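You operate a simulated robot arm through the tools that you are given. There is no shell and no other tool.

You are at the controls of a simulated two-armed robot. One attempt, no reset.

TASK
Wipe up the spill on the side of the bed by the boxes with the green cloth and put it back.

It is judged by the outcome, as a careful person would: the job done as asked, and still so three seconds after it is handed in. It fails if anything else is knocked over, pushed out of place, dropped, spilled or broken. Flat cloth is picked up by pressing the open fingertips on it (5 to 10 N) and closing them slowly along it; thin cloth reads only 2 to 8 mm in the jaws.

THE ROBOT
Two 7-joint arms with two-finger parallel grippers on one trunk, on a base that moves. Base frame: it is fixed to the floor where the robot stands at the start and does not move with it; the origin is under the middle of the robot, x ahead of it, y to its left, z up. Lengths are in mm, angles in degrees, forces in N, time in s.
The left shoulder is at the start at [70, 134, 976], the right one opposite. With the tool pointing down near the work surface each hand reaches from about 100 to 640 mm from the robot's upright axis, wherever it stands, measured 20 degrees to its own side. Places, roughly: green cloth [3000, -1750, 750]. Payload 1.57 kg a hand.
Tool frame (each hand has its own): the origin (TCP) lies between the finger pads and is the grasp point; the fingertips stand 30 mm ahead of it; z points along the fingers, y is the line along which they close. The gripper opens to 80 mm. The fingers are 17 mm wide and 12 mm thick; the gripper's body (40 by 82 mm) begins 80 mm behind the TCP.
Orientation is that of the tool frame in the base frame, as a unit quaternion [x, y, z, w]. With the fingers straight down and closing along the base's y, the tool's x points along the base's -x, its y along +y and its z along -z.

THE INTERFACE
- The arms move only by the tool send_rows. It takes "left_motion", "right_motion" or both (then of equal length, played together; a hand with none holds still); each is a list of rows, each an object of numbers (a shift or turn left out is 0, a gripper value left out holds the last): "tx", "ty", "tz": the shift along the base's x, y, z in units of 300 mm (1.0 is 300 mm); "rx", "ry", "rz": the turn, a rotation vector about the base's x, y, z in units of 90 degrees (1.0 is 90 degrees); "fingers": the finger opening in m, from 0 to 0.08. In form: [{"tx": .., "ty": .., "tz": .., "rx": .., "ry": .., "rz": .., "fingers": ..}, ...]. A call has 1 to 20 rows; each row is the pose to reach, as a shift and turn from the pose commanded when the call began. A call with a number of a shift or a turn outside -1 to 1 is refused whole. A row lasts 0.2 s, in which the tool goes at most 50 mm and 8.6 degrees; a call with a longer step from one row to the next is refused whole, and so is a gripper value outside its range. A pose out of reach is approached as far as the arm can. The call stops where the force on the tool passes 40 N (or 10 N more than at its start, if that is more) or the arm is blocked; 0.2 s more then pass. The fingers move at their own pace (about 153 mm/s each) and stop on an object; they squeeze with about 23 N. The grip force told is the motor's: it shows also when the fingers shut on nothing. Time passes only in rows, and 0.2 s behind the last, so rows that repeat a pose let the fingers close. The reply holds the time, the measured pose of the TCP, the force on the tool along the base axes, the opening and the grip force, in the units named above and with some noise, with the torque about the TCP (base axes, N m) and any sound that the robot's microphone picked up, and new pictures: "pictures" is both (left out), scene, wrist or none (wrist: the cameras of the hands that moved).
- Cameras (640 x 400 px; columns grow to the right, rows downward): "scene" is now at [134.3, 12.9, 1197.5]; the picture's right is [0.15, -0.99, 0.00], its down [-0.62, -0.09, -0.78] and it looks along [0.77, 0.12, -0.63] (base axes); focal length 273 px, centre (320, 200). "left" rides on the left gripper at [72, 7, -122] in its tool frame; the picture's right is [-0.09, 1.00, 0.00], its down [-0.84, -0.08, -0.54] and it looks along [-0.54, -0.05, 0.84] (tool axes); focal length 238 px, centre (320, 200). "right" rides on the right gripper at [72, -7, -122] in its tool frame; the picture's right is [0.09, 1.00, 0.00], its down [-0.84, 0.08, -0.54] and it looks along [-0.54, 0.05, 0.84] (tool axes); focal length 238 px, centre (320, 200). There is no depth. A picture from a camera that has moved, and an enlarged one, comes with that camera's place and axes in the base frame and with its lens.
- lift_body(by): slides the trunk up (or, below 0, down) by that many mm; the arms and the scene camera ride with it, the base frame stays. It gives what a move gives, with no picture.
- steer(legs): drives the robot by 1 to 6 legs, each [ahead, left, turn to the left] in mm, mm and degrees, along the robot's own axes; the way and the turn of a leg run together, so that a leg with both is an arc; at most 1500 mm and 180 degrees a leg. The arms and the cameras ride along, it lands a little off, and it stops where it bumps. It gives what a move gives, and a new picture of the scene camera.
- head_to(pan, tilt): turns the head with the scene camera to pan (to the left, within 86 degrees either way) and tilt (down, from -29 to 69), counted from straight ahead of the robot. It gives what a move gives, and a new picture of the scene camera.
- zoom(camera, box): a new picture of the part [left, top, right, bottom] of that camera's present view, enlarged. No time passes.
- hand_in(): hands the job in; it is judged then, once.

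Nothing tells you exact positions but the pictures and the camera data. Unless the task says otherwise, let go and move clear before handing in.

The tools are called after "Request:" by a JSON object that holds its "op" and its "data". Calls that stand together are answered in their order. send_rows: Moves the arms, as the interface text tells. Its arguments: {"type":"object","properties":{"left_motion":{"type":"array"},"right_motion":{"type":"array"},"pictures":{"type":"string","enum":["both","scene","wrist","none"]}},"required":[]} The other tools are called the same way: lift_body (by) moves the trunk up or down; steer (legs) drives the base; head_to (pan, tilt) turns the head that bears the scene camera; zoom (camera, box) takes an enlarged picture of a part of a camera's view; hand_in () hands the job in.

At the start:

```text
clock: 0.0
left_eef_pos: [512.5, 215.4, 849.7]
left_ee_rot: [0.0, 1.0, -0.001, -0.001]
left_force: [-0.1, -0.3, -0.4]
left_torque: [-0.02, 0.0, 0.03]
left_gripper_width: 79.8
left_gripper_force: 0.1
right_eef_pos: [409.3, -155.7, 848.2]
right_ee_rot: [-0.001, 1.0, 0.0, -0.001]
right_force: [-0.6, 0.3, 0.1]
right_torque: [-0.02, -0.01, -0.03]
right_gripper_width: 80.0
right_gripper_force: 0.0
trunk travel left (down, up): [-550.0, 390.0]
robot x, y, heading: [-0.8, 0.4, -0.0]
head pan, tilt (commanded): [8.6, 38.8]
```

scene: 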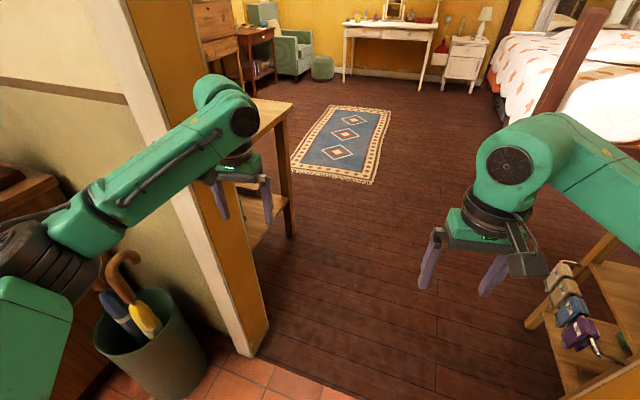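
right: 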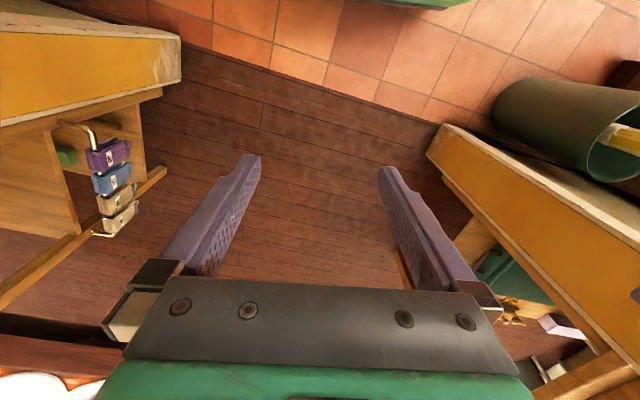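
left: 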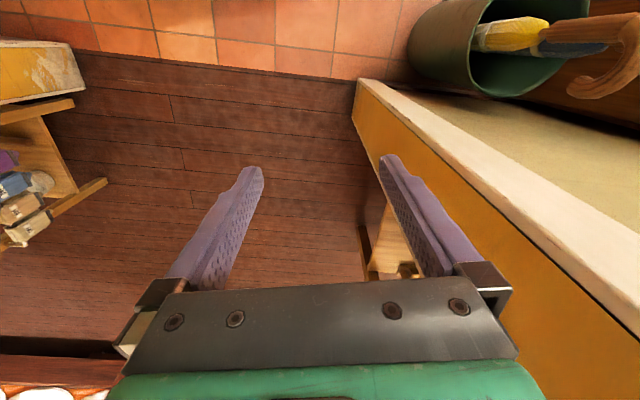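

I see a doorway opening into a bedroom: the bed is to the right, a dresser and armchair at the back, and a rug in the middle. I'll look around with the head before moving.

Request:
{"op": "head_to", "data": {"pan": -30, "tilt": 15}}

Request:
{"op": "zoom", "data": {"camera": "scene", "box": [160, 100, 480, 300]}}

Request:
{"op": "head_to", "data": {"pan": 0, "tilt": 20}}

```text
clock: 1.1
left_eef_pos: [513.0, 216.5, 849.5]
left_ee_rot: [-0.001, 1.0, 0.0, 0.0]
left_force: [0.0, 0.7, 0.5]
left_torque: [0.02, -0.01, 0.02]
left_gripper_width: 79.9
left_gripper_force: 0.0
right_eef_pos: [410.6, -155.8, 849.0]
right_ee_rot: [0.0, 1.0, 0.0, 0.0]
right_force: [-0.3, 1.0, 0.4]
right_torque: [0.02, -0.01, 0.01]
right_gripper_width: 79.9
right_gripper_force: 0.1
trunk travel left (down, up): [-550.0, 390.0]
robot x, y, heading: [2.4, 2.1, 0.2]
head pan, tilt (commanded): [-30.0, 15.0]
camera scene: at [130.4, -46.5, 1235.2], right [-0.5, -0.87, 0.0], down [-0.22, 0.13, -0.97], along [0.84, -0.48, -0.26], focal length 273 px, centre (320, 200)
```

scene: 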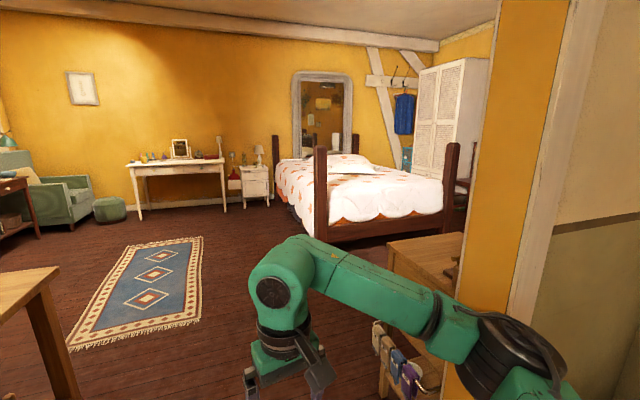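

```text
2.00 times, centred on (320, 200) of scene
camera zoom: at [130.4, -46.5, 1235.2], right [-0.5, -0.87, 0.0], down [-0.22, 0.13, -0.97], along [0.84, -0.48, -0.26], focal length 546 px, centre (320, 200)
```

zoom: 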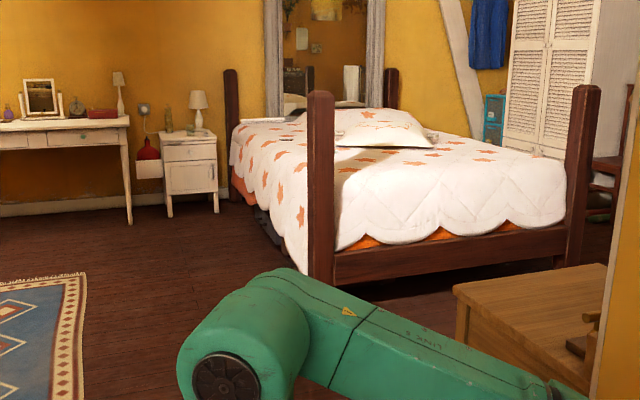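

```text
clock: 2.0
left_eef_pos: [512.2, 215.8, 849.4]
left_ee_rot: [0.0, 1.0, 0.0, -0.001]
left_force: [0.0, -0.8, 1.1]
left_torque: [-0.03, -0.02, 0.0]
left_gripper_width: 80.0
left_gripper_force: 0.1
right_eef_pos: [410.3, -155.8, 849.9]
right_ee_rot: [0.0, 1.0, 0.0, 0.0]
right_force: [-0.9, -0.5, 0.2]
right_torque: [0.02, 0.01, -0.02]
right_gripper_width: 80.0
right_gripper_force: 0.0
trunk travel left (down, up): [-550.0, 390.0]
robot x, y, heading: [-2.9, 1.4, -0.0]
head pan, tilt (commanded): [0.0, 20.0]
camera scene: at [142.6, 0.0, 1227.1], right [0.0, -1.0, 0.0], down [-0.34, 0.0, -0.94], along [0.94, 0.0, -0.34], focal length 273 px, centre (320, 200)
```

scene: 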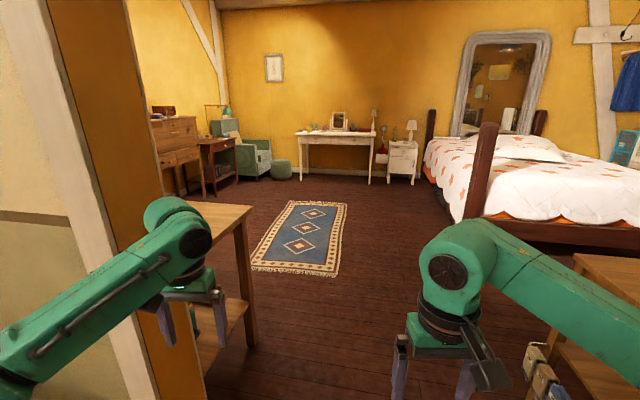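

The bed is ahead and to the right through the doorway, and the cloth should lie near its left side, about where the foot post hides it. Before driving I'll check how wide the arms and elbows are against the door jambs.

Request:
{"op": "head_to", "data": {"pan": 55, "tilt": 45}}

Request:
{"op": "head_to", "data": {"pan": -55, "tilt": 45}}

```text
clock: 3.2
left_eef_pos: [511.9, 215.1, 850.1]
left_ee_rot: [0.0, 1.0, 0.0, -0.001]
left_force: [-0.7, 0.0, -0.4]
left_torque: [-0.01, -0.02, 0.01]
left_gripper_width: 79.7
left_gripper_force: 0.1
right_eef_pos: [410.3, -156.3, 847.8]
right_ee_rot: [0.0, 1.0, 0.0, 0.0]
right_force: [0.0, 0.4, 1.1]
right_torque: [0.01, -0.03, 0.0]
right_gripper_width: 80.2
right_gripper_force: 0.2
trunk travel left (down, up): [-550.0, 390.0]
robot x, y, heading: [0.9, 0.6, 0.0]
head pan, tilt (commanded): [55.0, 45.0]
camera scene: at [96.1, 66.7, 1188.5], right [0.82, -0.57, 0.0], down [-0.41, -0.58, -0.71], along [0.41, 0.58, -0.71], focal length 273 px, centre (320, 200)
```

scene: 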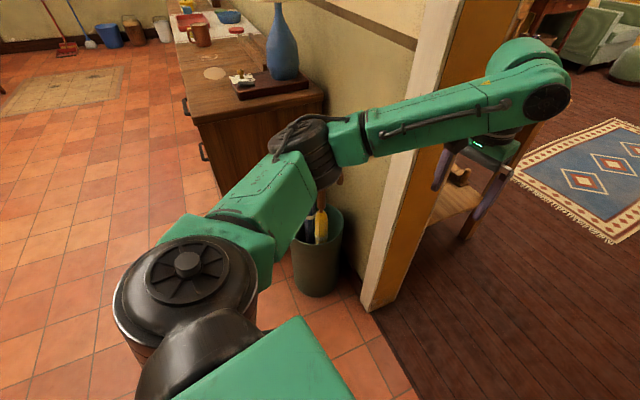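

```text
clock: 5.1
left_eef_pos: [512.2, 215.6, 851.0]
left_ee_rot: [0.0, 1.0, 0.001, -0.002]
left_force: [-0.7, -0.6, 0.0]
left_torque: [0.0, -0.01, -0.02]
left_gripper_width: 79.8
left_gripper_force: 0.0
right_eef_pos: [411.5, -154.9, 848.1]
right_ee_rot: [0.0, 1.0, 0.0, 0.0]
right_force: [-0.4, 0.1, 0.2]
right_torque: [-0.01, -0.01, 0.01]
right_gripper_width: 79.9
right_gripper_force: 0.1
trunk travel left (down, up): [-550.0, 390.0]
robot x, y, heading: [2.2, -3.8, -0.1]
head pan, tilt (commanded): [-55.0, 45.0]
camera scene: at [96.1, -66.5, 1188.5], right [-0.82, -0.57, 0.0], down [-0.41, 0.58, -0.71], along [0.41, -0.58, -0.71], focal length 273 px, centre (320, 200)
```

scene: 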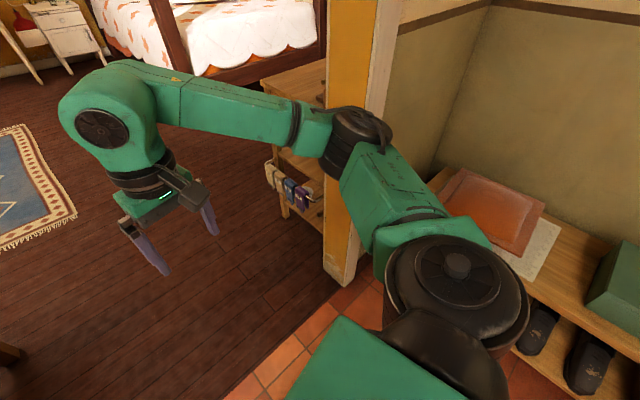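

The doorway is about 1 m wide and the elbows stick out roughly 420–460 mm to each side, so the fit is tight. I'll stretch the hands forward to narrow the elbows, then look again.

Request:
{"op": "send_rows", "data": {"left_motion": [{"tx": 0.08, "ty": -0.05}, {"tx": 0.16, "ty": -0.1}, {"tx": 0.24, "ty": -0.15}, {"tx": 0.32, "ty": -0.2}, {"tx": 0.36, "ty": -0.25}], "right_motion": [{"tx": 0.13, "ty": 0.0}, {"tx": 0.26, "ty": 0.0}, {"tx": 0.39, "ty": 0.0}, {"tx": 0.52, "ty": 0.02}, {"tx": 0.65, "ty": 0.05}], "pictures": "scene"}}

Request:
{"op": "head_to", "data": {"pan": 55, "tilt": 45}}

```text
clock: 6.3
left_eef_pos: [606.3, 151.4, 850.4]
left_ee_rot: [0.001, 1.0, -0.001, 0.0]
left_force: [0.2, -0.8, 0.5]
left_torque: [0.0, 0.02, 0.01]
left_gripper_width: 79.9
left_gripper_force: 0.0
left hand out of reach, approached as far as the arm can: row 5
right_eef_pos: [594.3, -140.8, 850.6]
right_ee_rot: [-0.001, 1.0, -0.001, 0.002]
right_force: [0.4, 0.6, -0.4]
right_torque: [-0.02, 0.0, 0.04]
right_gripper_width: 79.9
right_gripper_force: 0.0
right hand out of reach, approached as far as the arm can: row 5
trunk travel left (down, up): [-550.0, 390.0]
robot x, y, heading: [-0.4, 2.6, 0.1]
head pan, tilt (commanded): [-55.0, 45.0]
camera scene: at [95.7, -64.3, 1188.6], right [-0.82, -0.57, 0.0], down [-0.41, 0.58, -0.71], along [0.41, -0.58, -0.71], focal length 273 px, centre (320, 200)
```

scene: 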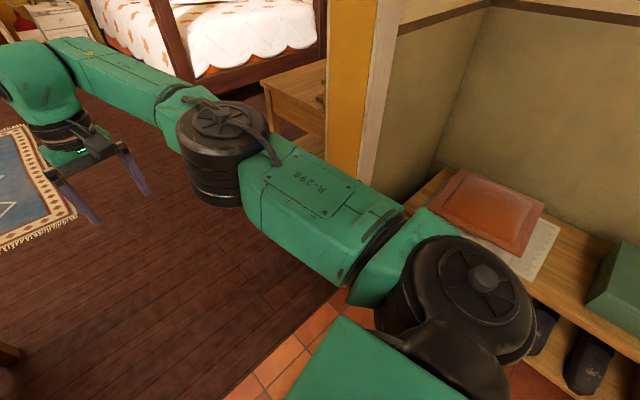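

```text
clock: 8.2
left_eef_pos: [606.2, 149.6, 849.5]
left_ee_rot: [0.001, 1.0, 0.0, -0.001]
left_force: [0.9, 0.2, 0.6]
left_torque: [-0.03, 0.01, 0.0]
left_gripper_width: 80.1
left_gripper_force: 0.0
right_eef_pos: [594.6, -143.8, 849.5]
right_ee_rot: [0.0, 1.0, -0.001, 0.001]
right_force: [0.0, 0.1, 0.4]
right_torque: [0.01, 0.01, 0.01]
right_gripper_width: 80.0
right_gripper_force: 0.1
trunk travel left (down, up): [-550.0, 390.0]
robot x, y, heading: [-1.1, -0.5, 0.0]
head pan, tilt (commanded): [55.0, 45.0]
camera scene: at [96.2, 66.7, 1188.4], right [0.82, -0.57, 0.0], down [-0.41, -0.58, -0.71], along [0.41, 0.58, -0.71], focal length 273 px, centre (320, 200)
```

scene: 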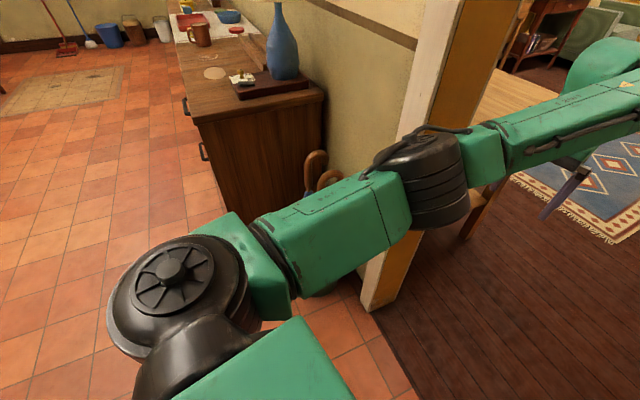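

The elbows are now clear of the jambs. The room's axis looks turned about 15° to my right, so I'll turn and drive straight through the door centre to get a better view of the bed.

Request:
{"op": "steer", "data": {"legs": [[0, 0, -15], [1000, 0, 0]]}}

Request:
{"op": "head_to", "data": {"pan": -25, "tilt": 20}}

```text
clock: 14.3
left_eef_pos: [1596.0, -268.4, 850.8]
left_ee_rot: [0.13, 0.992, 0.0, -0.001]
left_force: [0.4, 0.7, -0.4]
left_torque: [0.0, 0.02, 0.0]
left_gripper_width: 79.9
left_gripper_force: 0.0
right_eef_pos: [1510.5, -549.3, 849.4]
right_ee_rot: [0.13, 0.992, 0.0, 0.001]
right_force: [-0.7, 0.1, -0.2]
right_torque: [0.02, 0.03, 0.01]
right_gripper_width: 80.0
right_gripper_force: 0.0
trunk travel left (down, up): [-550.0, 390.0]
robot x, y, heading: [973.9, -258.9, -15.0]
head pan, tilt (commanded): [55.0, 45.0]
camera scene: at [1082.8, -217.6, 1188.4], right [0.64, -0.76, 0.0], down [-0.54, -0.46, -0.71], along [0.54, 0.46, -0.71], focal length 273 px, centre (320, 200)
```

scene: 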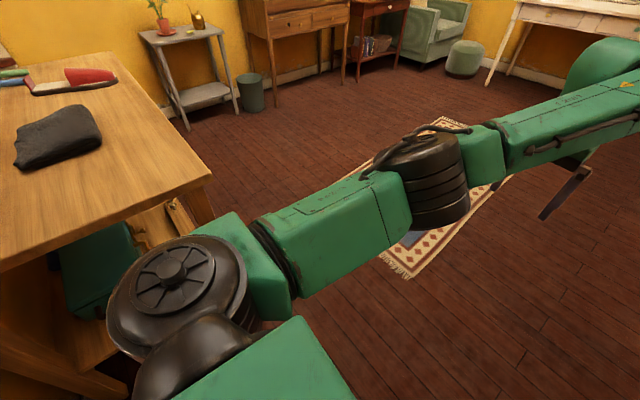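

```text
clock: 15.8
left_eef_pos: [1597.7, -268.5, 850.2]
left_ee_rot: [0.13, 0.991, -0.001, -0.001]
left_force: [0.2, -0.1, 0.3]
left_torque: [-0.02, -0.01, 0.02]
left_gripper_width: 80.1
left_gripper_force: 0.0
right_eef_pos: [1510.0, -548.1, 848.8]
right_ee_rot: [0.13, 0.992, -0.001, 0.001]
right_force: [-0.4, -0.1, 0.3]
right_torque: [0.04, 0.04, 0.01]
right_gripper_width: 80.1
right_gripper_force: 0.1
trunk travel left (down, up): [-550.0, 390.0]
robot x, y, heading: [972.6, -260.1, -15.2]
head pan, tilt (commanded): [-25.0, 20.0]
camera scene: at [1092.0, -329.6, 1227.1], right [-0.64, -0.77, 0.0], down [-0.26, 0.22, -0.94], along [0.72, -0.6, -0.34], focal length 273 px, centre (320, 200)
```

scene: 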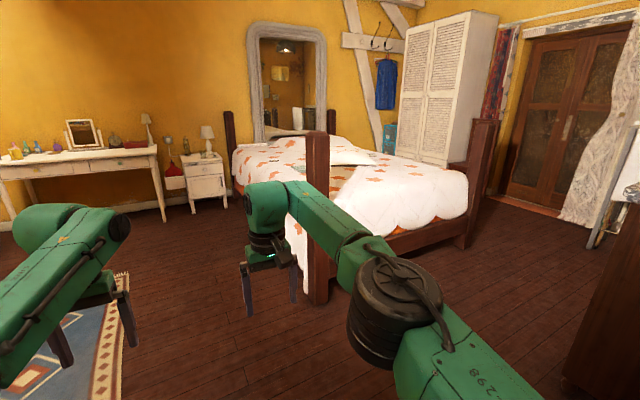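

I'm through the door. I'll raise the trunk so the camera can see over the bed, then look for the spill, the cloth and the boxes.

Request:
{"op": "lift_body", "data": {"by": 350}}

Request:
{"op": "head_to", "data": {"pan": -25, "tilt": 22}}

Request:
{"op": "zoom", "data": {"camera": "scene", "box": [200, 80, 520, 280]}}

```text
clock: 19.2
left_eef_pos: [1597.6, -268.7, 1200.3]
left_ee_rot: [0.129, 0.992, 0.0, -0.001]
left_force: [-0.5, -1.2, 0.2]
left_torque: [0.04, -0.03, -0.04]
left_gripper_width: 80.1
left_gripper_force: 0.0
right_eef_pos: [1510.6, -549.2, 1199.0]
right_ee_rot: [0.13, 0.992, 0.0, 0.001]
right_force: [-0.4, 0.1, 0.4]
right_torque: [0.02, -0.01, -0.01]
right_gripper_width: 80.3
right_gripper_force: 0.2
trunk travel left (down, up): [-900.0, 40.0]
robot x, y, heading: [975.9, -254.2, -15.0]
head pan, tilt (commanded): [-25.0, 20.0]
```

```text
clock: 19.9
left_eef_pos: [1598.4, -268.3, 1200.4]
left_ee_rot: [0.13, 0.991, 0.001, 0.0]
left_force: [-0.7, 0.1, -0.1]
left_torque: [0.0, 0.02, 0.01]
left_gripper_width: 79.9
left_gripper_force: 0.0
right_eef_pos: [1509.9, -547.1, 1199.0]
right_ee_rot: [0.13, 0.991, 0.0, 0.001]
right_force: [-0.5, -0.1, 0.3]
right_torque: [0.03, 0.02, -0.01]
right_gripper_width: 80.1
right_gripper_force: 0.0
trunk travel left (down, up): [-900.0, 40.0]
robot x, y, heading: [972.1, -256.5, -15.0]
head pan, tilt (commanded): [-25.0, 22.0]
camera scene: at [1091.8, -329.5, 1573.9], right [-0.64, -0.77, 0.0], down [-0.29, 0.24, -0.93], along [0.71, -0.59, -0.37], focal length 273 px, centre (320, 200)
```

scene: 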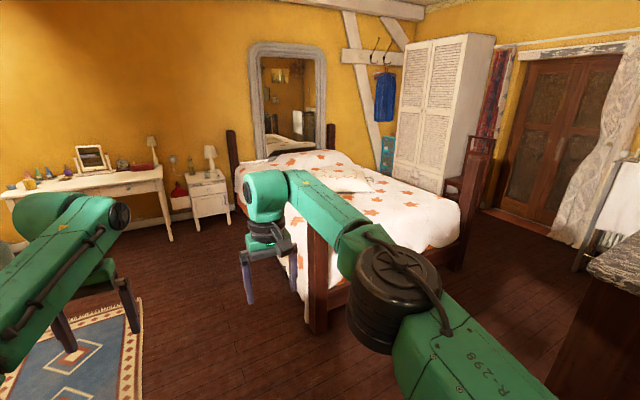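

```text
2.00 times, centred on (360, 180) of scene
camera zoom: at [1091.8, -329.5, 1573.9], right [-0.64, -0.77, 0.0], down [-0.29, 0.24, -0.93], along [0.71, -0.59, -0.37], focal length 546 px, centre (240, 240)
```

zoom: 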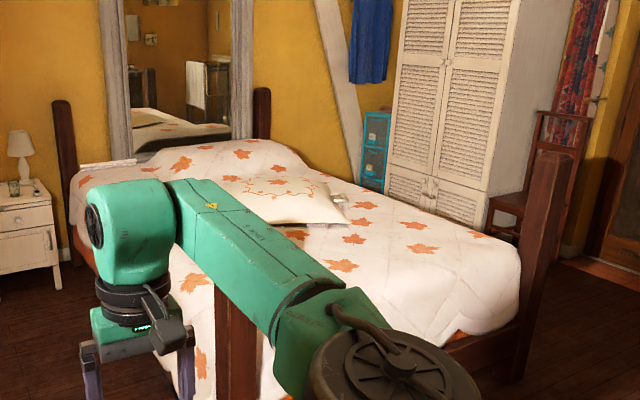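

The arm blocks much of the view. The bed's left foot post stands near (2200, -1240) and is about 1.08 m tall, and the aisle between the bed and the rug looks free. I'll drive along it and look at the bed from its left side.

Request:
{"op": "steer", "data": {"legs": [[1250, -100, 0]]}}

Request:
{"op": "head_to", "data": {"pan": -75, "tilt": 30}}

Request:
{"op": "head_to", "data": {"pan": -40, "tilt": 30}}

```text
clock: 26.1
left_eef_pos: [2774.8, -651.5, 1199.6]
left_ee_rot: [0.117, 0.993, 0.0, 0.0]
left_force: [0.1, 0.2, -0.2]
left_torque: [0.02, -0.01, -0.01]
left_gripper_width: 80.0
left_gripper_force: 0.0
right_eef_pos: [2694.5, -935.4, 1199.2]
right_ee_rot: [0.118, 0.993, 0.0, 0.002]
right_force: [-0.5, -0.4, 0.3]
right_torque: [0.03, 0.01, -0.02]
right_gripper_width: 80.0
right_gripper_force: 0.0
trunk travel left (down, up): [-900.0, 40.0]
robot x, y, heading: [2152.1, -657.9, -13.3]
head pan, tilt (commanded): [-25.0, 22.0]
camera scene: at [2270.9, -726.2, 1574.0], right [-0.62, -0.78, 0.0], down [-0.29, 0.23, -0.93], along [0.73, -0.58, -0.37], focal length 273 px, centre (320, 200)
```

scene: 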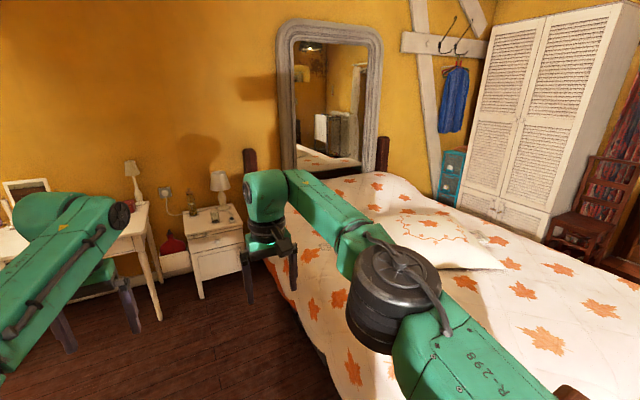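

```text
clock: 27.3
left_eef_pos: [2775.8, -652.7, 1201.1]
left_ee_rot: [0.117, 0.993, 0.0, -0.001]
left_force: [0.8, -0.1, 0.4]
left_torque: [0.02, -0.05, -0.01]
left_gripper_width: 80.1
left_gripper_force: 0.0
right_eef_pos: [2694.7, -935.7, 1198.4]
right_ee_rot: [0.117, 0.993, 0.0, 0.0]
right_force: [0.9, -0.2, 0.3]
right_torque: [0.0, 0.0, 0.02]
right_gripper_width: 80.0
right_gripper_force: 0.0
trunk travel left (down, up): [-900.0, 40.0]
robot x, y, heading: [2151.1, -657.4, -13.7]
head pan, tilt (commanded): [-75.0, 30.0]
camera scene: at [2201.5, -759.1, 1561.1], right [-1.0, -0.03, 0.0], down [-0.01, 0.5, -0.87], along [0.02, -0.87, -0.5], focal length 273 px, centre (320, 200)
```

scene: 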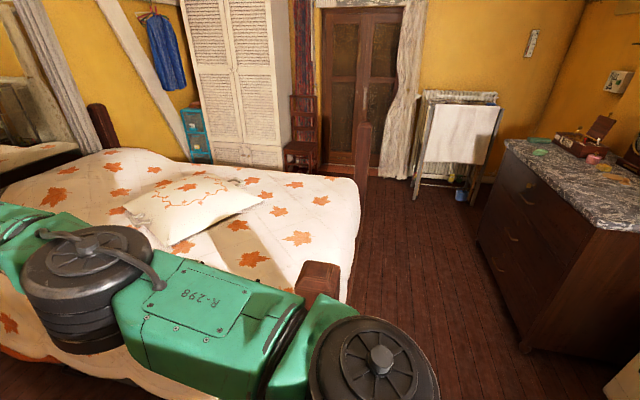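

```text
clock: 28.3
left_eef_pos: [2776.3, -653.0, 1199.8]
left_ee_rot: [0.117, 0.993, -0.001, -0.001]
left_force: [0.1, 0.4, -0.3]
left_torque: [-0.01, 0.0, 0.0]
left_gripper_width: 80.0
left_gripper_force: 0.1
right_eef_pos: [2696.6, -934.9, 1199.9]
right_ee_rot: [0.117, 0.993, 0.0, 0.0]
right_force: [-0.7, 0.6, 0.5]
right_torque: [-0.03, -0.01, -0.01]
right_gripper_width: 79.9
right_gripper_force: 0.0
trunk travel left (down, up): [-900.0, 40.0]
robot x, y, heading: [2150.0, -658.1, -13.3]
head pan, tilt (commanded): [-40.0, 30.0]
camera scene: at [2252.9, -741.5, 1561.1], right [-0.8, -0.59, 0.0], down [-0.3, 0.4, -0.87], along [0.51, -0.7, -0.5], focal length 273 px, centre (320, 200)
```

scene: 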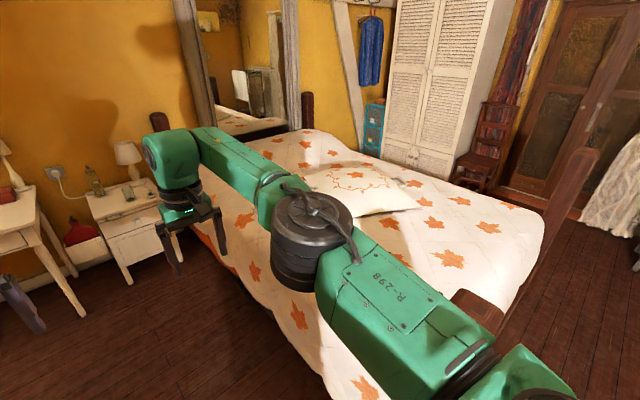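

The cloth must be behind the right arm's elbow in these views, and I don't see any boxes yet. I'll drive further along the bed's left side and turn to face it, so I can look between the arms.

Request:
{"op": "steer", "data": {"legs": [[774, -14, 0], [0, 0, -87]]}}

Request:
{"op": "head_to", "data": {"pan": 0, "tilt": 40}}

```text
clock: 36.2
left_eef_pos: [2963.6, -1480.8, 1199.8]
left_ee_rot: [0.76, 0.65, 0.0, -0.001]
left_force: [0.1, -0.7, -0.5]
left_torque: [0.03, -0.01, -0.02]
left_gripper_width: 80.1
left_gripper_force: 0.1
right_eef_pos: [2675.8, -1423.3, 1198.8]
right_ee_rot: [0.761, 0.649, 0.0, 0.0]
right_force: [0.6, 0.5, 1.2]
right_torque: [0.0, 0.01, 0.04]
right_gripper_width: 80.0
right_gripper_force: 0.1
trunk travel left (down, up): [-900.0, 40.0]
robot x, y, heading: [2911.6, -859.6, -98.7]
head pan, tilt (commanded): [-40.0, 30.0]
camera scene: at [2833.9, -966.8, 1561.1], right [-0.66, 0.75, 0.0], down [0.38, 0.33, -0.87], along [-0.65, -0.57, -0.5], focal length 273 px, centre (320, 200)
```

scene: 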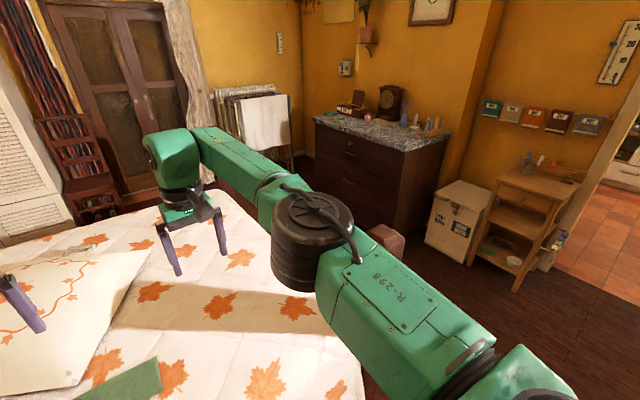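

```text
clock: 37.2
left_eef_pos: [2963.5, -1479.7, 1200.5]
left_ee_rot: [0.759, 0.651, 0.001, -0.001]
left_force: [-0.8, 0.0, 0.2]
left_torque: [0.0, -0.04, 0.01]
left_gripper_width: 79.8
left_gripper_force: 0.0
right_eef_pos: [2676.6, -1421.3, 1199.8]
right_ee_rot: [0.761, 0.649, 0.0, 0.001]
right_force: [0.8, -0.5, 0.4]
right_torque: [0.01, -0.01, 0.02]
right_gripper_width: 80.2
right_gripper_force: 0.2
trunk travel left (down, up): [-900.0, 40.0]
robot x, y, heading: [2907.2, -859.3, -98.8]
head pan, tilt (commanded): [0.0, 40.0]
camera scene: at [2888.2, -991.1, 1545.7], right [-0.99, 0.16, 0.0], down [0.1, 0.63, -0.77], along [-0.12, -0.76, -0.64], focal length 273 px, centre (320, 200)
```

scene: 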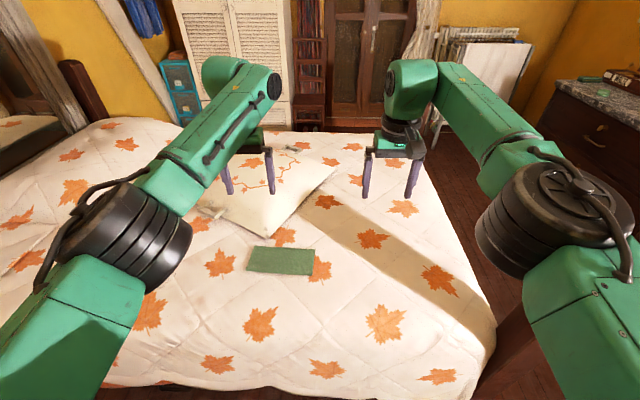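

I can see the folded green cloth lying flat on the bed near the pillow. I'll zoom in to find the spill and the small objects near the pillow.

Request:
{"op": "zoom", "data": {"camera": "scene", "box": [180, 120, 380, 245]}}

Request:
{"op": "zoom", "data": {"camera": "scene", "box": [100, 220, 500, 400]}}

Request:
{"op": "zoom", "data": {"camera": "scene", "box": [0, 100, 240, 250]}}

```text
3.20 times, centred on (280, 182) of scene
camera zoom: at [2888.2, -991.1, 1545.7], right [-0.99, 0.16, 0.0], down [0.1, 0.63, -0.77], along [-0.12, -0.76, -0.64], focal length 874 px, centre (448, 256)
```

zoom: 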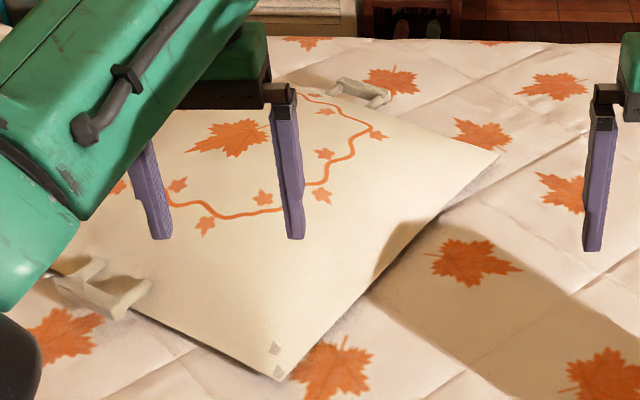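

```text
1.60 times, centred on (300, 310) of scene
camera zoom: at [2888.2, -991.1, 1545.7], right [-0.99, 0.16, 0.0], down [0.1, 0.63, -0.77], along [-0.12, -0.76, -0.64], focal length 437 px, centre (352, 24)
```

zoom: 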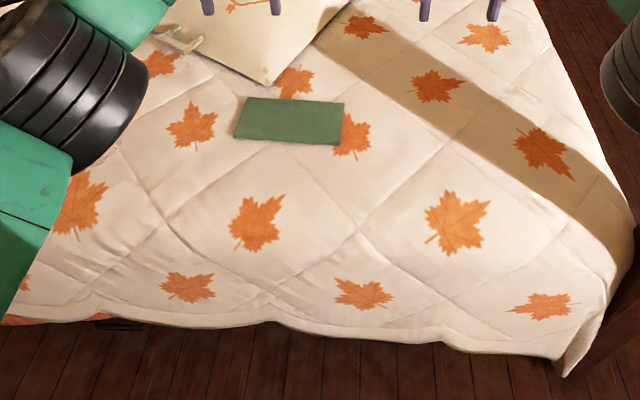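

```text
2.67 times, centred on (120, 175) of scene
camera zoom: at [2888.2, -991.1, 1545.7], right [-0.99, 0.16, 0.0], down [0.1, 0.63, -0.77], along [-0.12, -0.76, -0.64], focal length 728 px, centre (853, 267)
```

zoom: 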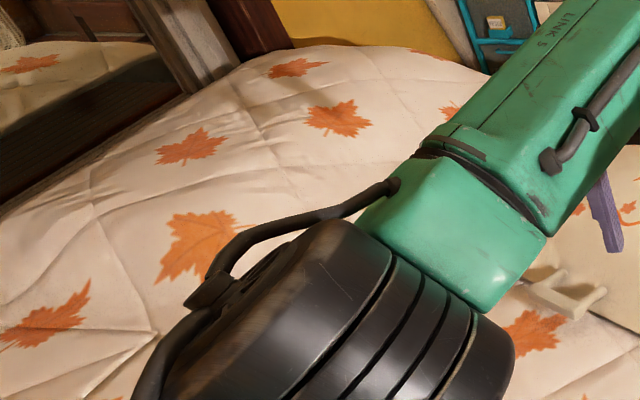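

No spill shows on the visible part of the cover, and the brown band looks like a post's shadow. I'll look at the head end, the foot end and the near edge.

Request:
{"op": "head_to", "data": {"pan": 45, "tilt": 50}}

Request:
{"op": "head_to", "data": {"pan": 0, "tilt": 66}}

Request:
{"op": "head_to", "data": {"pan": -45, "tilt": 50}}

Request:
{"op": "head_to", "data": {"pan": 60, "tilt": 30}}

```text
clock: 38.4
left_eef_pos: [2964.1, -1479.8, 1200.0]
left_ee_rot: [0.76, 0.65, 0.0, -0.001]
left_force: [-0.2, 0.5, -0.3]
left_torque: [0.0, 0.0, -0.01]
left_gripper_width: 80.1
left_gripper_force: 0.1
right_eef_pos: [2676.5, -1421.8, 1200.4]
right_ee_rot: [0.761, 0.649, -0.002, 0.002]
right_force: [0.0, -0.3, 0.2]
right_torque: [-0.03, -0.02, -0.02]
right_gripper_width: 80.4
right_gripper_force: 0.0
trunk travel left (down, up): [-900.0, 40.0]
robot x, y, heading: [2909.4, -859.4, -98.8]
head pan, tilt (commanded): [45.0, 50.0]
camera scene: at [2946.7, -969.5, 1531.6], right [-0.81, -0.59, 0.0], down [-0.45, 0.62, -0.64], along [0.38, -0.52, -0.77], focal length 273 px, centre (320, 200)
```

scene: 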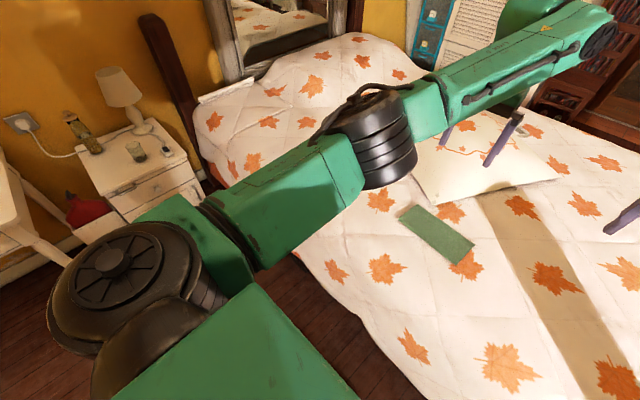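

```text
clock: 39.5
left_eef_pos: [2963.3, -1480.1, 1201.1]
left_ee_rot: [0.76, 0.65, 0.001, -0.001]
left_force: [-0.1, 0.3, 0.2]
left_torque: [-0.01, 0.01, -0.05]
left_gripper_width: 80.2
left_gripper_force: 0.0
right_eef_pos: [2675.9, -1421.7, 1199.6]
right_ee_rot: [0.76, 0.649, -0.001, 0.0]
right_force: [0.7, 0.1, -1.0]
right_torque: [0.0, 0.03, 0.0]
right_gripper_width: 79.9
right_gripper_force: 0.0
trunk travel left (down, up): [-900.0, 40.0]
robot x, y, heading: [2913.2, -855.9, -98.8]
head pan, tilt (commanded): [0.0, 66.0]
camera scene: at [2892.4, -965.9, 1512.4], right [-0.99, 0.15, 0.0], down [0.14, 0.9, -0.41], along [-0.06, -0.4, -0.91], focal length 273 px, centre (320, 200)
```

scene: 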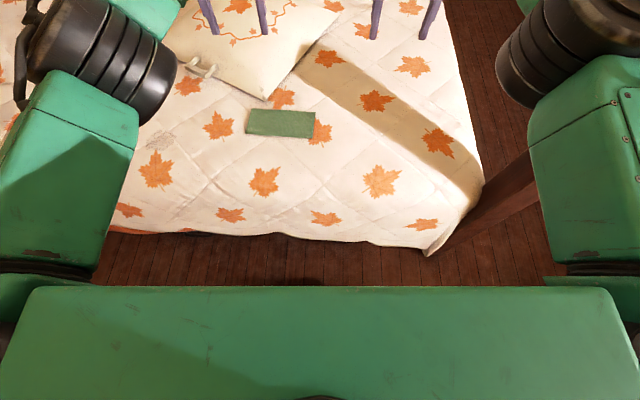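

```text
clock: 40.6
left_eef_pos: [2962.7, -1479.3, 1200.6]
left_ee_rot: [0.76, 0.65, 0.002, -0.001]
left_force: [-0.9, -0.7, -0.9]
left_torque: [-0.02, 0.03, 0.05]
left_gripper_width: 80.1
left_gripper_force: 0.2
right_eef_pos: [2676.4, -1423.3, 1198.9]
right_ee_rot: [0.761, 0.649, -0.001, 0.001]
right_force: [-0.5, 0.8, 0.3]
right_torque: [0.03, 0.03, 0.0]
right_gripper_width: 79.8
right_gripper_force: 0.1
trunk travel left (down, up): [-900.0, 40.0]
robot x, y, heading: [2911.9, -857.7, -99.2]
head pan, tilt (commanded): [-45.0, 50.0]
camera scene: at [2839.4, -952.6, 1531.5], right [-0.59, 0.81, 0.0], down [0.62, 0.45, -0.64], along [-0.52, -0.38, -0.77], focal length 273 px, centre (320, 200)
```

scene: 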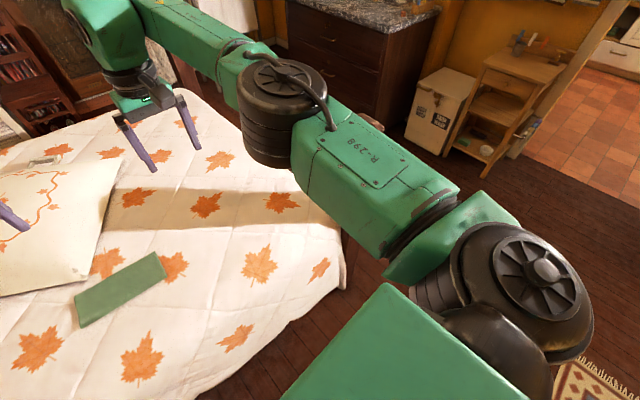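

```text
clock: 42.4
left_eef_pos: [2962.8, -1479.4, 1199.9]
left_ee_rot: [0.76, 0.65, 0.001, 0.0]
left_force: [-0.1, -0.1, 0.8]
left_torque: [0.0, 0.03, 0.0]
left_gripper_width: 80.0
left_gripper_force: 0.0
right_eef_pos: [2675.0, -1422.2, 1199.4]
right_ee_rot: [0.761, 0.649, -0.001, 0.0]
right_force: [0.1, -1.0, -0.6]
right_torque: [-0.01, -0.02, -0.02]
right_gripper_width: 80.1
right_gripper_force: 0.1
trunk travel left (down, up): [-900.0, 40.0]
robot x, y, heading: [2910.4, -858.7, -99.0]
head pan, tilt (commanded): [60.0, 30.0]
camera scene: at [2971.8, -964.1, 1561.1], right [-0.63, -0.78, 0.0], down [-0.39, 0.31, -0.87], along [0.67, -0.54, -0.5], focal length 273 px, centre (320, 200)
```

scene: 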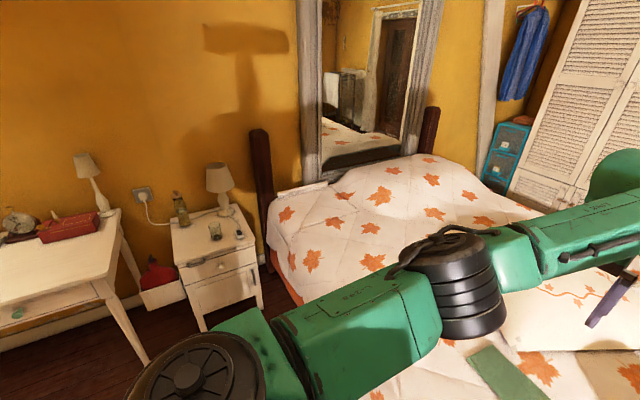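

There's a faint grey smear on the cover near (3350, -1600), mostly hidden by the left elbow, and it may be the spill. I'll zoom in on it.

Request:
{"op": "head_to", "data": {"pan": 12, "tilt": 66}}

Request:
{"op": "zoom", "data": {"camera": "scene", "box": [130, 40, 370, 190]}}

Request:
{"op": "zoom", "data": {"camera": "left", "box": [0, 0, 640, 400]}}

Request:
{"op": "zoom", "data": {"camera": "right", "box": [0, 0, 640, 400]}}

```text
clock: 43.6
left_eef_pos: [2962.7, -1479.3, 1199.8]
left_ee_rot: [0.76, 0.65, 0.0, 0.0]
left_force: [-0.5, -0.1, 0.0]
left_torque: [0.0, 0.03, -0.02]
left_gripper_width: 79.9
left_gripper_force: 0.1
right_eef_pos: [2677.2, -1422.8, 1199.4]
right_ee_rot: [0.76, 0.649, 0.0, 0.001]
right_force: [-0.4, -0.5, 0.6]
right_torque: [0.03, -0.01, -0.01]
right_gripper_width: 80.0
right_gripper_force: 0.1
trunk travel left (down, up): [-900.0, 40.0]
robot x, y, heading: [2912.3, -858.9, -99.0]
head pan, tilt (commanded): [12.0, 66.0]
camera scene: at [2904.8, -966.6, 1512.4], right [-1.0, -0.05, 0.0], down [-0.05, 0.91, -0.41], along [0.02, -0.41, -0.91], focal length 273 px, centre (320, 200)
```

scene: 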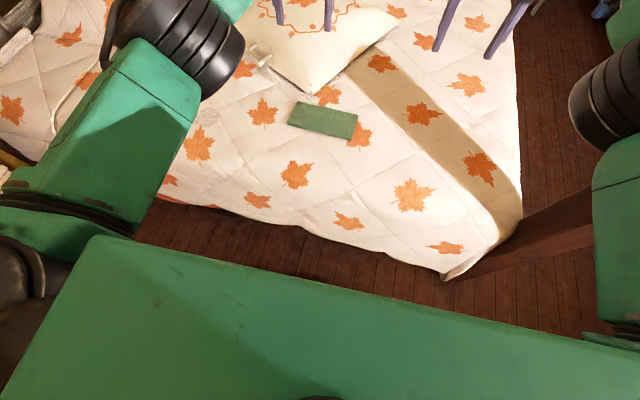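

```text
2.67 times, centred on (250, 115) of scene
camera zoom: at [2904.8, -966.6, 1512.4], right [-1.0, -0.05, 0.0], down [-0.05, 0.91, -0.41], along [0.02, -0.41, -0.91], focal length 728 px, centre (507, 427)
```

zoom: 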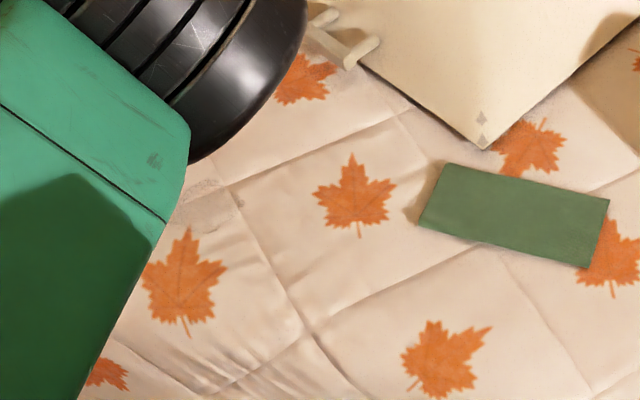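

```text
1.00 times, centred on (320, 200) of left (not enlarged: the box is as wide or as high as the picture)
camera zoom: at [2981.2, -1409.8, 1323.2], right [0.97, -0.25, 0.0], down [-0.21, -0.82, 0.54], along [-0.13, -0.52, -0.84], focal length 238 px, centre (320, 200)
```

zoom: 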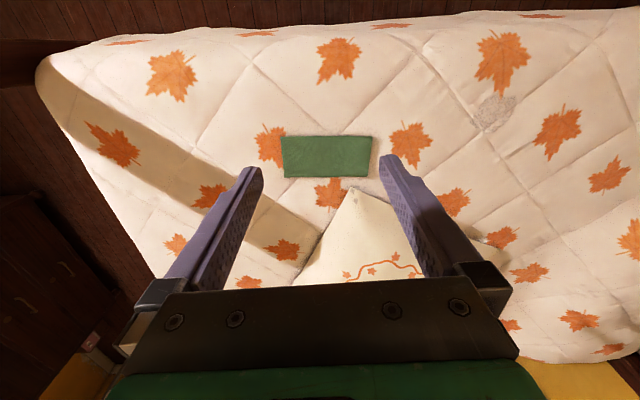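

```text
1.00 times, centred on (320, 200) of right (not enlarged: the box is as wide or as high as the picture)
camera zoom: at [2681.8, -1350.1, 1321.0], right [1.0, -0.06, 0.0], down [-0.05, -0.84, 0.54], along [-0.04, -0.54, -0.84], focal length 238 px, centre (320, 200)
```

zoom: 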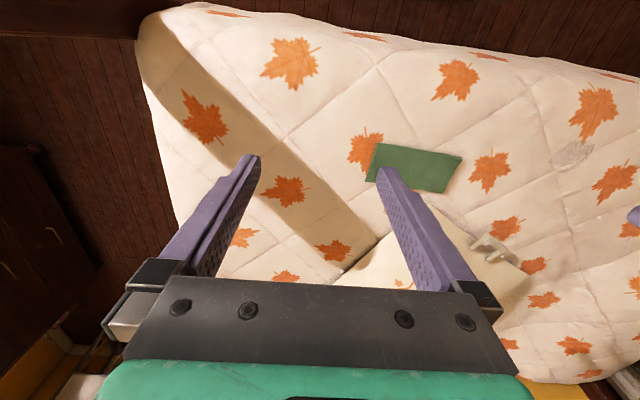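

The wrist cameras show a grey patch on the near side, toward the head. I need to check for a second spill on the far side and work out which "boxes" are meant.

Request:
{"op": "zoom", "data": {"camera": "left", "box": [400, 20, 640, 170]}}

Request:
{"op": "zoom", "data": {"camera": "left", "box": [400, 170, 640, 360]}}

Request:
{"op": "zoom", "data": {"camera": "right", "box": [460, 200, 640, 390]}}

Request:
{"op": "head_to", "data": {"pan": 20, "tilt": 25}}

```text
2.67 times, centred on (520, 95) of left
camera zoom: at [2981.2, -1409.8, 1323.2], right [0.97, -0.25, 0.0], down [-0.21, -0.82, 0.54], along [-0.13, -0.52, -0.84], focal length 636 px, centre (-213, 480)
```

zoom: 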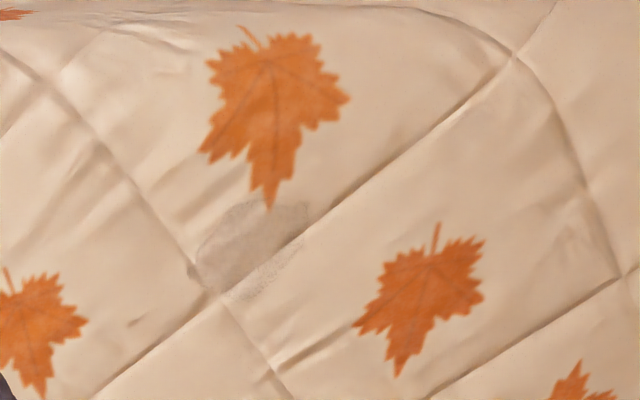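

```text
2.11 times, centred on (520, 265) of left
camera zoom: at [2981.2, -1409.8, 1323.2], right [0.97, -0.25, 0.0], down [-0.21, -0.82, 0.54], along [-0.13, -0.52, -0.84], focal length 502 px, centre (-101, 63)
```

zoom: 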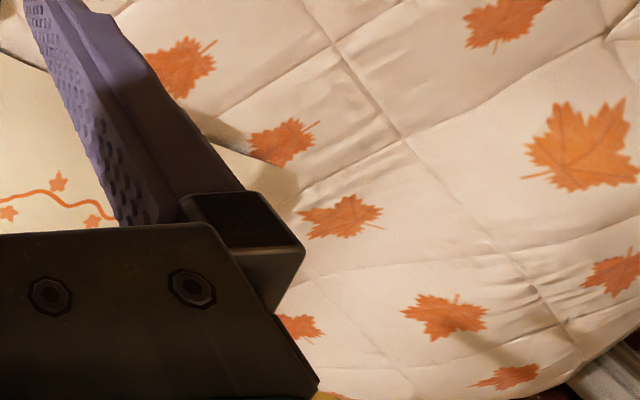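

```text
2.11 times, centred on (550, 295) of right
camera zoom: at [2681.8, -1350.1, 1321.0], right [1.0, -0.06, 0.0], down [-0.05, -0.84, 0.54], along [-0.04, -0.54, -0.84], focal length 502 px, centre (-164, 0)
```

zoom: 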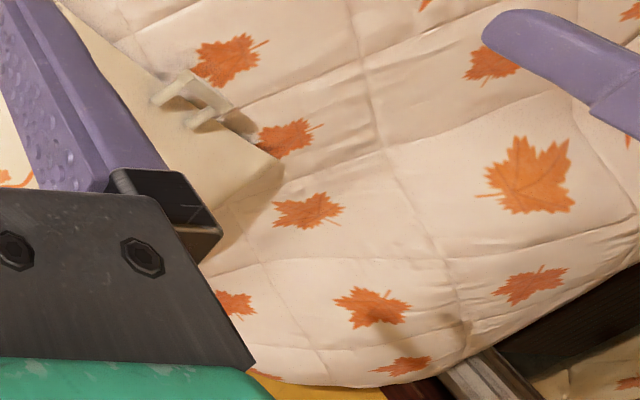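

```text
clock: 44.7
left_eef_pos: [2964.1, -1479.9, 1199.7]
left_ee_rot: [0.76, 0.65, 0.001, -0.001]
left_force: [-0.9, -0.4, 0.4]
left_torque: [-0.03, 0.01, 0.01]
left_gripper_width: 79.9
left_gripper_force: 0.0
right_eef_pos: [2675.7, -1421.2, 1199.3]
right_ee_rot: [0.76, 0.65, 0.0, 0.0]
right_force: [-0.9, 0.0, 0.1]
right_torque: [0.03, -0.03, -0.02]
right_gripper_width: 80.1
right_gripper_force: 0.1
trunk travel left (down, up): [-900.0, 40.0]
robot x, y, heading: [2911.7, -853.8, -99.0]
head pan, tilt (commanded): [20.0, 25.0]
camera scene: at [2919.1, -997.6, 1569.0], right [-0.98, -0.19, 0.0], down [-0.08, 0.42, -0.91], along [0.17, -0.89, -0.42], focal length 273 px, centre (320, 200)
```

scene: 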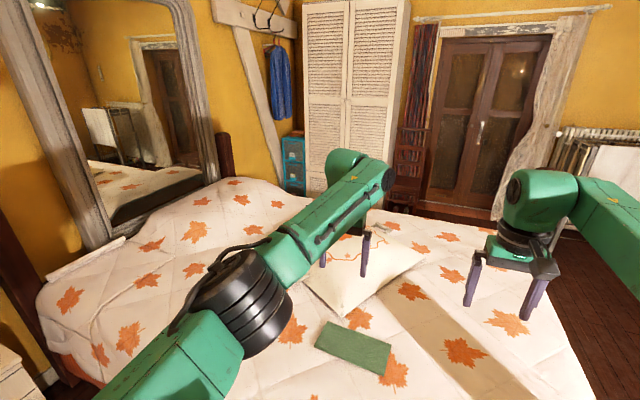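

There's a clear grey patch near (3368, -1650), and something dark sticks out from under the bed right beside it. I'll turn toward that spot to see whether those are the boxes.

Request:
{"op": "steer", "data": {"legs": [[0, 0, 39]]}}

Request:
{"op": "head_to", "data": {"pan": 0, "tilt": 60}}

Request:
{"op": "zoom", "data": {"camera": "scene", "box": [160, 100, 480, 300]}}

```text
clock: 46.9
left_eef_pos: [3344.2, -1306.9, 1200.1]
left_ee_rot: [0.498, 0.867, 0.001, 0.0]
left_force: [-0.2, -0.6, -0.2]
left_torque: [-0.03, -0.01, 0.0]
left_gripper_width: 80.0
left_gripper_force: 0.1
right_eef_pos: [3084.5, -1443.4, 1198.4]
right_ee_rot: [0.499, 0.867, 0.0, 0.002]
right_force: [0.7, -0.5, -0.1]
right_torque: [0.03, -0.03, 0.0]
right_gripper_width: 80.2
right_gripper_force: 0.0
trunk travel left (down, up): [-900.0, 40.0]
robot x, y, heading: [2914.9, -859.2, -59.6]
head pan, tilt (commanded): [20.0, 25.0]
camera scene: at [3004.6, -960.4, 1569.0], right [-0.64, -0.77, 0.0], down [-0.32, 0.27, -0.91], along [0.7, -0.58, -0.42], focal length 273 px, centre (320, 200)
```

scene: 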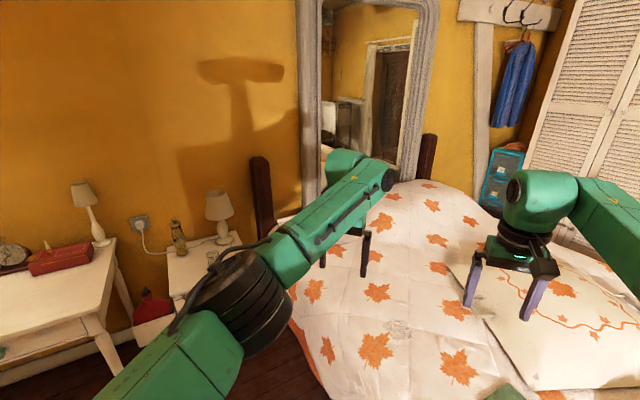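

```text
clock: 47.9
left_eef_pos: [3344.8, -1306.0, 1199.6]
left_ee_rot: [0.498, 0.867, -0.001, -0.001]
left_force: [0.3, -0.2, -0.5]
left_torque: [-0.03, 0.01, 0.01]
left_gripper_width: 80.2
left_gripper_force: 0.2
right_eef_pos: [3085.4, -1443.2, 1199.0]
right_ee_rot: [0.498, 0.867, 0.0, 0.001]
right_force: [0.2, 0.2, -0.2]
right_torque: [0.01, -0.03, 0.0]
right_gripper_width: 80.2
right_gripper_force: 0.2
trunk travel left (down, up): [-900.0, 40.0]
robot x, y, heading: [2909.5, -858.8, -59.9]
head pan, tilt (commanded): [0.0, 60.0]
camera scene: at [2968.4, -958.5, 1519.0], right [-0.86, -0.5, 0.0], down [-0.44, 0.75, -0.5], along [0.25, -0.43, -0.87], focal length 273 px, centre (320, 200)
```

scene: 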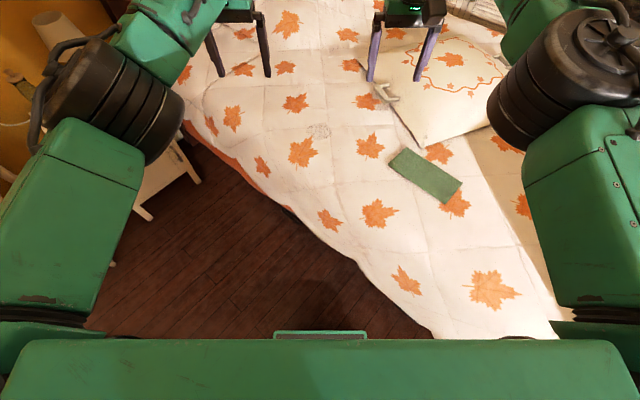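

```text
2.00 times, centred on (320, 200) of scene
camera zoom: at [2968.4, -958.5, 1519.0], right [-0.86, -0.5, 0.0], down [-0.44, 0.75, -0.5], along [0.25, -0.43, -0.87], focal length 546 px, centre (320, 200)
```

zoom: 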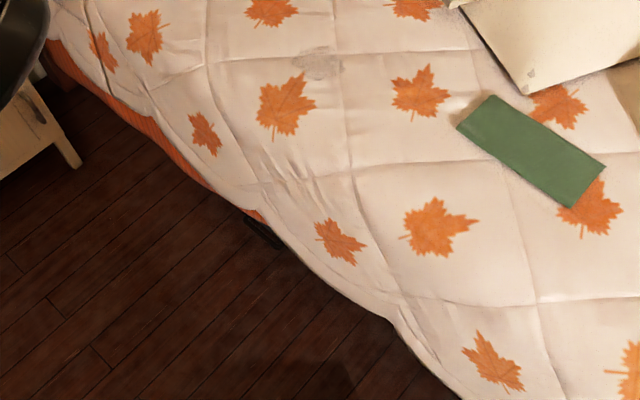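

The spill is visible on this side, and a dark strap or edge shows under the bed. To find the boxes and rule out a second spill, I'll back off along the aisle, lower the trunk and look under and around the bed.

Request:
{"op": "steer", "data": {"legs": [[0, 0, 48], [-900, 30, 0]]}}

Request:
{"op": "lift_body", "data": {"by": -650}}

Request:
{"op": "head_to", "data": {"pan": -12, "tilt": 20}}

Request:
{"op": "zoom", "data": {"camera": "scene", "box": [220, 80, 540, 280]}}

```text
clock: 54.9
left_eef_pos: [2647.7, -615.3, 1199.3]
left_ee_rot: [0.101, 0.995, 0.0, -0.001]
left_force: [-0.9, 0.4, -0.5]
left_torque: [0.0, -0.02, -0.01]
left_gripper_width: 80.0
left_gripper_force: 0.0
right_eef_pos: [2577.0, -901.0, 1197.9]
right_ee_rot: [0.101, 0.995, 0.0, 0.0]
right_force: [-0.2, -0.8, -0.1]
right_torque: [0.0, -0.01, 0.01]
right_gripper_width: 80.0
right_gripper_force: 0.0
trunk travel left (down, up): [-900.0, 40.0]
robot x, y, heading: [2023.2, -643.7, -11.8]
head pan, tilt (commanded): [0.0, 60.0]
camera scene: at [2138.3, -663.6, 1518.8], right [-0.2, -0.98, 0.0], down [-0.85, 0.17, -0.5], along [0.49, -0.1, -0.87], focal length 273 px, centre (320, 200)
```

scene: 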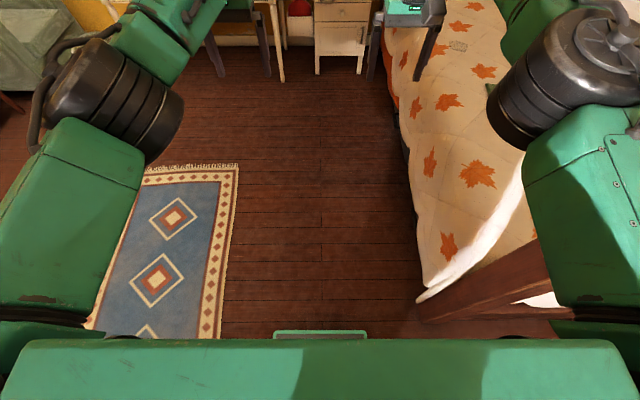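

```text
refused: -650 is not a number from -400 to 400
```

```text
clock: 55.9
left_eef_pos: [2647.8, -615.1, 1200.3]
left_ee_rot: [0.101, 0.995, 0.0, -0.001]
left_force: [0.1, 0.6, -0.5]
left_torque: [-0.01, -0.01, 0.04]
left_gripper_width: 80.0
left_gripper_force: 0.0
right_eef_pos: [2576.1, -899.9, 1198.6]
right_ee_rot: [0.102, 0.995, 0.0, 0.001]
right_force: [-0.4, 0.2, -0.5]
right_torque: [0.01, 0.03, 0.01]
right_gripper_width: 79.9
right_gripper_force: 0.1
trunk travel left (down, up): [-900.0, 40.0]
robot x, y, heading: [2024.5, -636.4, -11.3]
head pan, tilt (commanded): [-12.0, 20.0]
camera scene: at [2157.1, -687.1, 1577.0], right [-0.4, -0.92, 0.0], down [-0.31, 0.14, -0.94], along [0.86, -0.38, -0.34], focal length 273 px, centre (320, 200)
```

scene: 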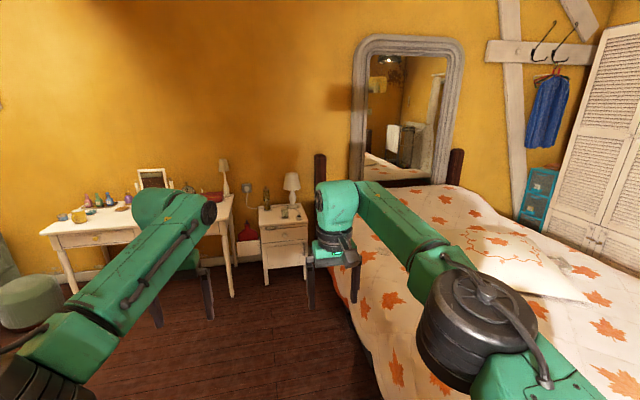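

```text
2.00 times, centred on (380, 180) of scene
camera zoom: at [2157.1, -687.1, 1577.0], right [-0.4, -0.92, 0.0], down [-0.31, 0.14, -0.94], along [0.86, -0.38, -0.34], focal length 546 px, centre (200, 240)
```

zoom: 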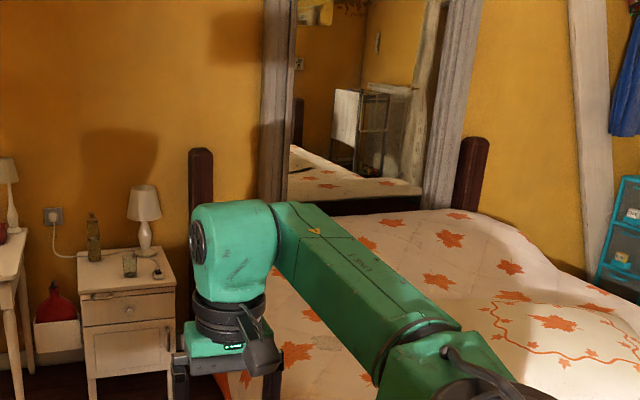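

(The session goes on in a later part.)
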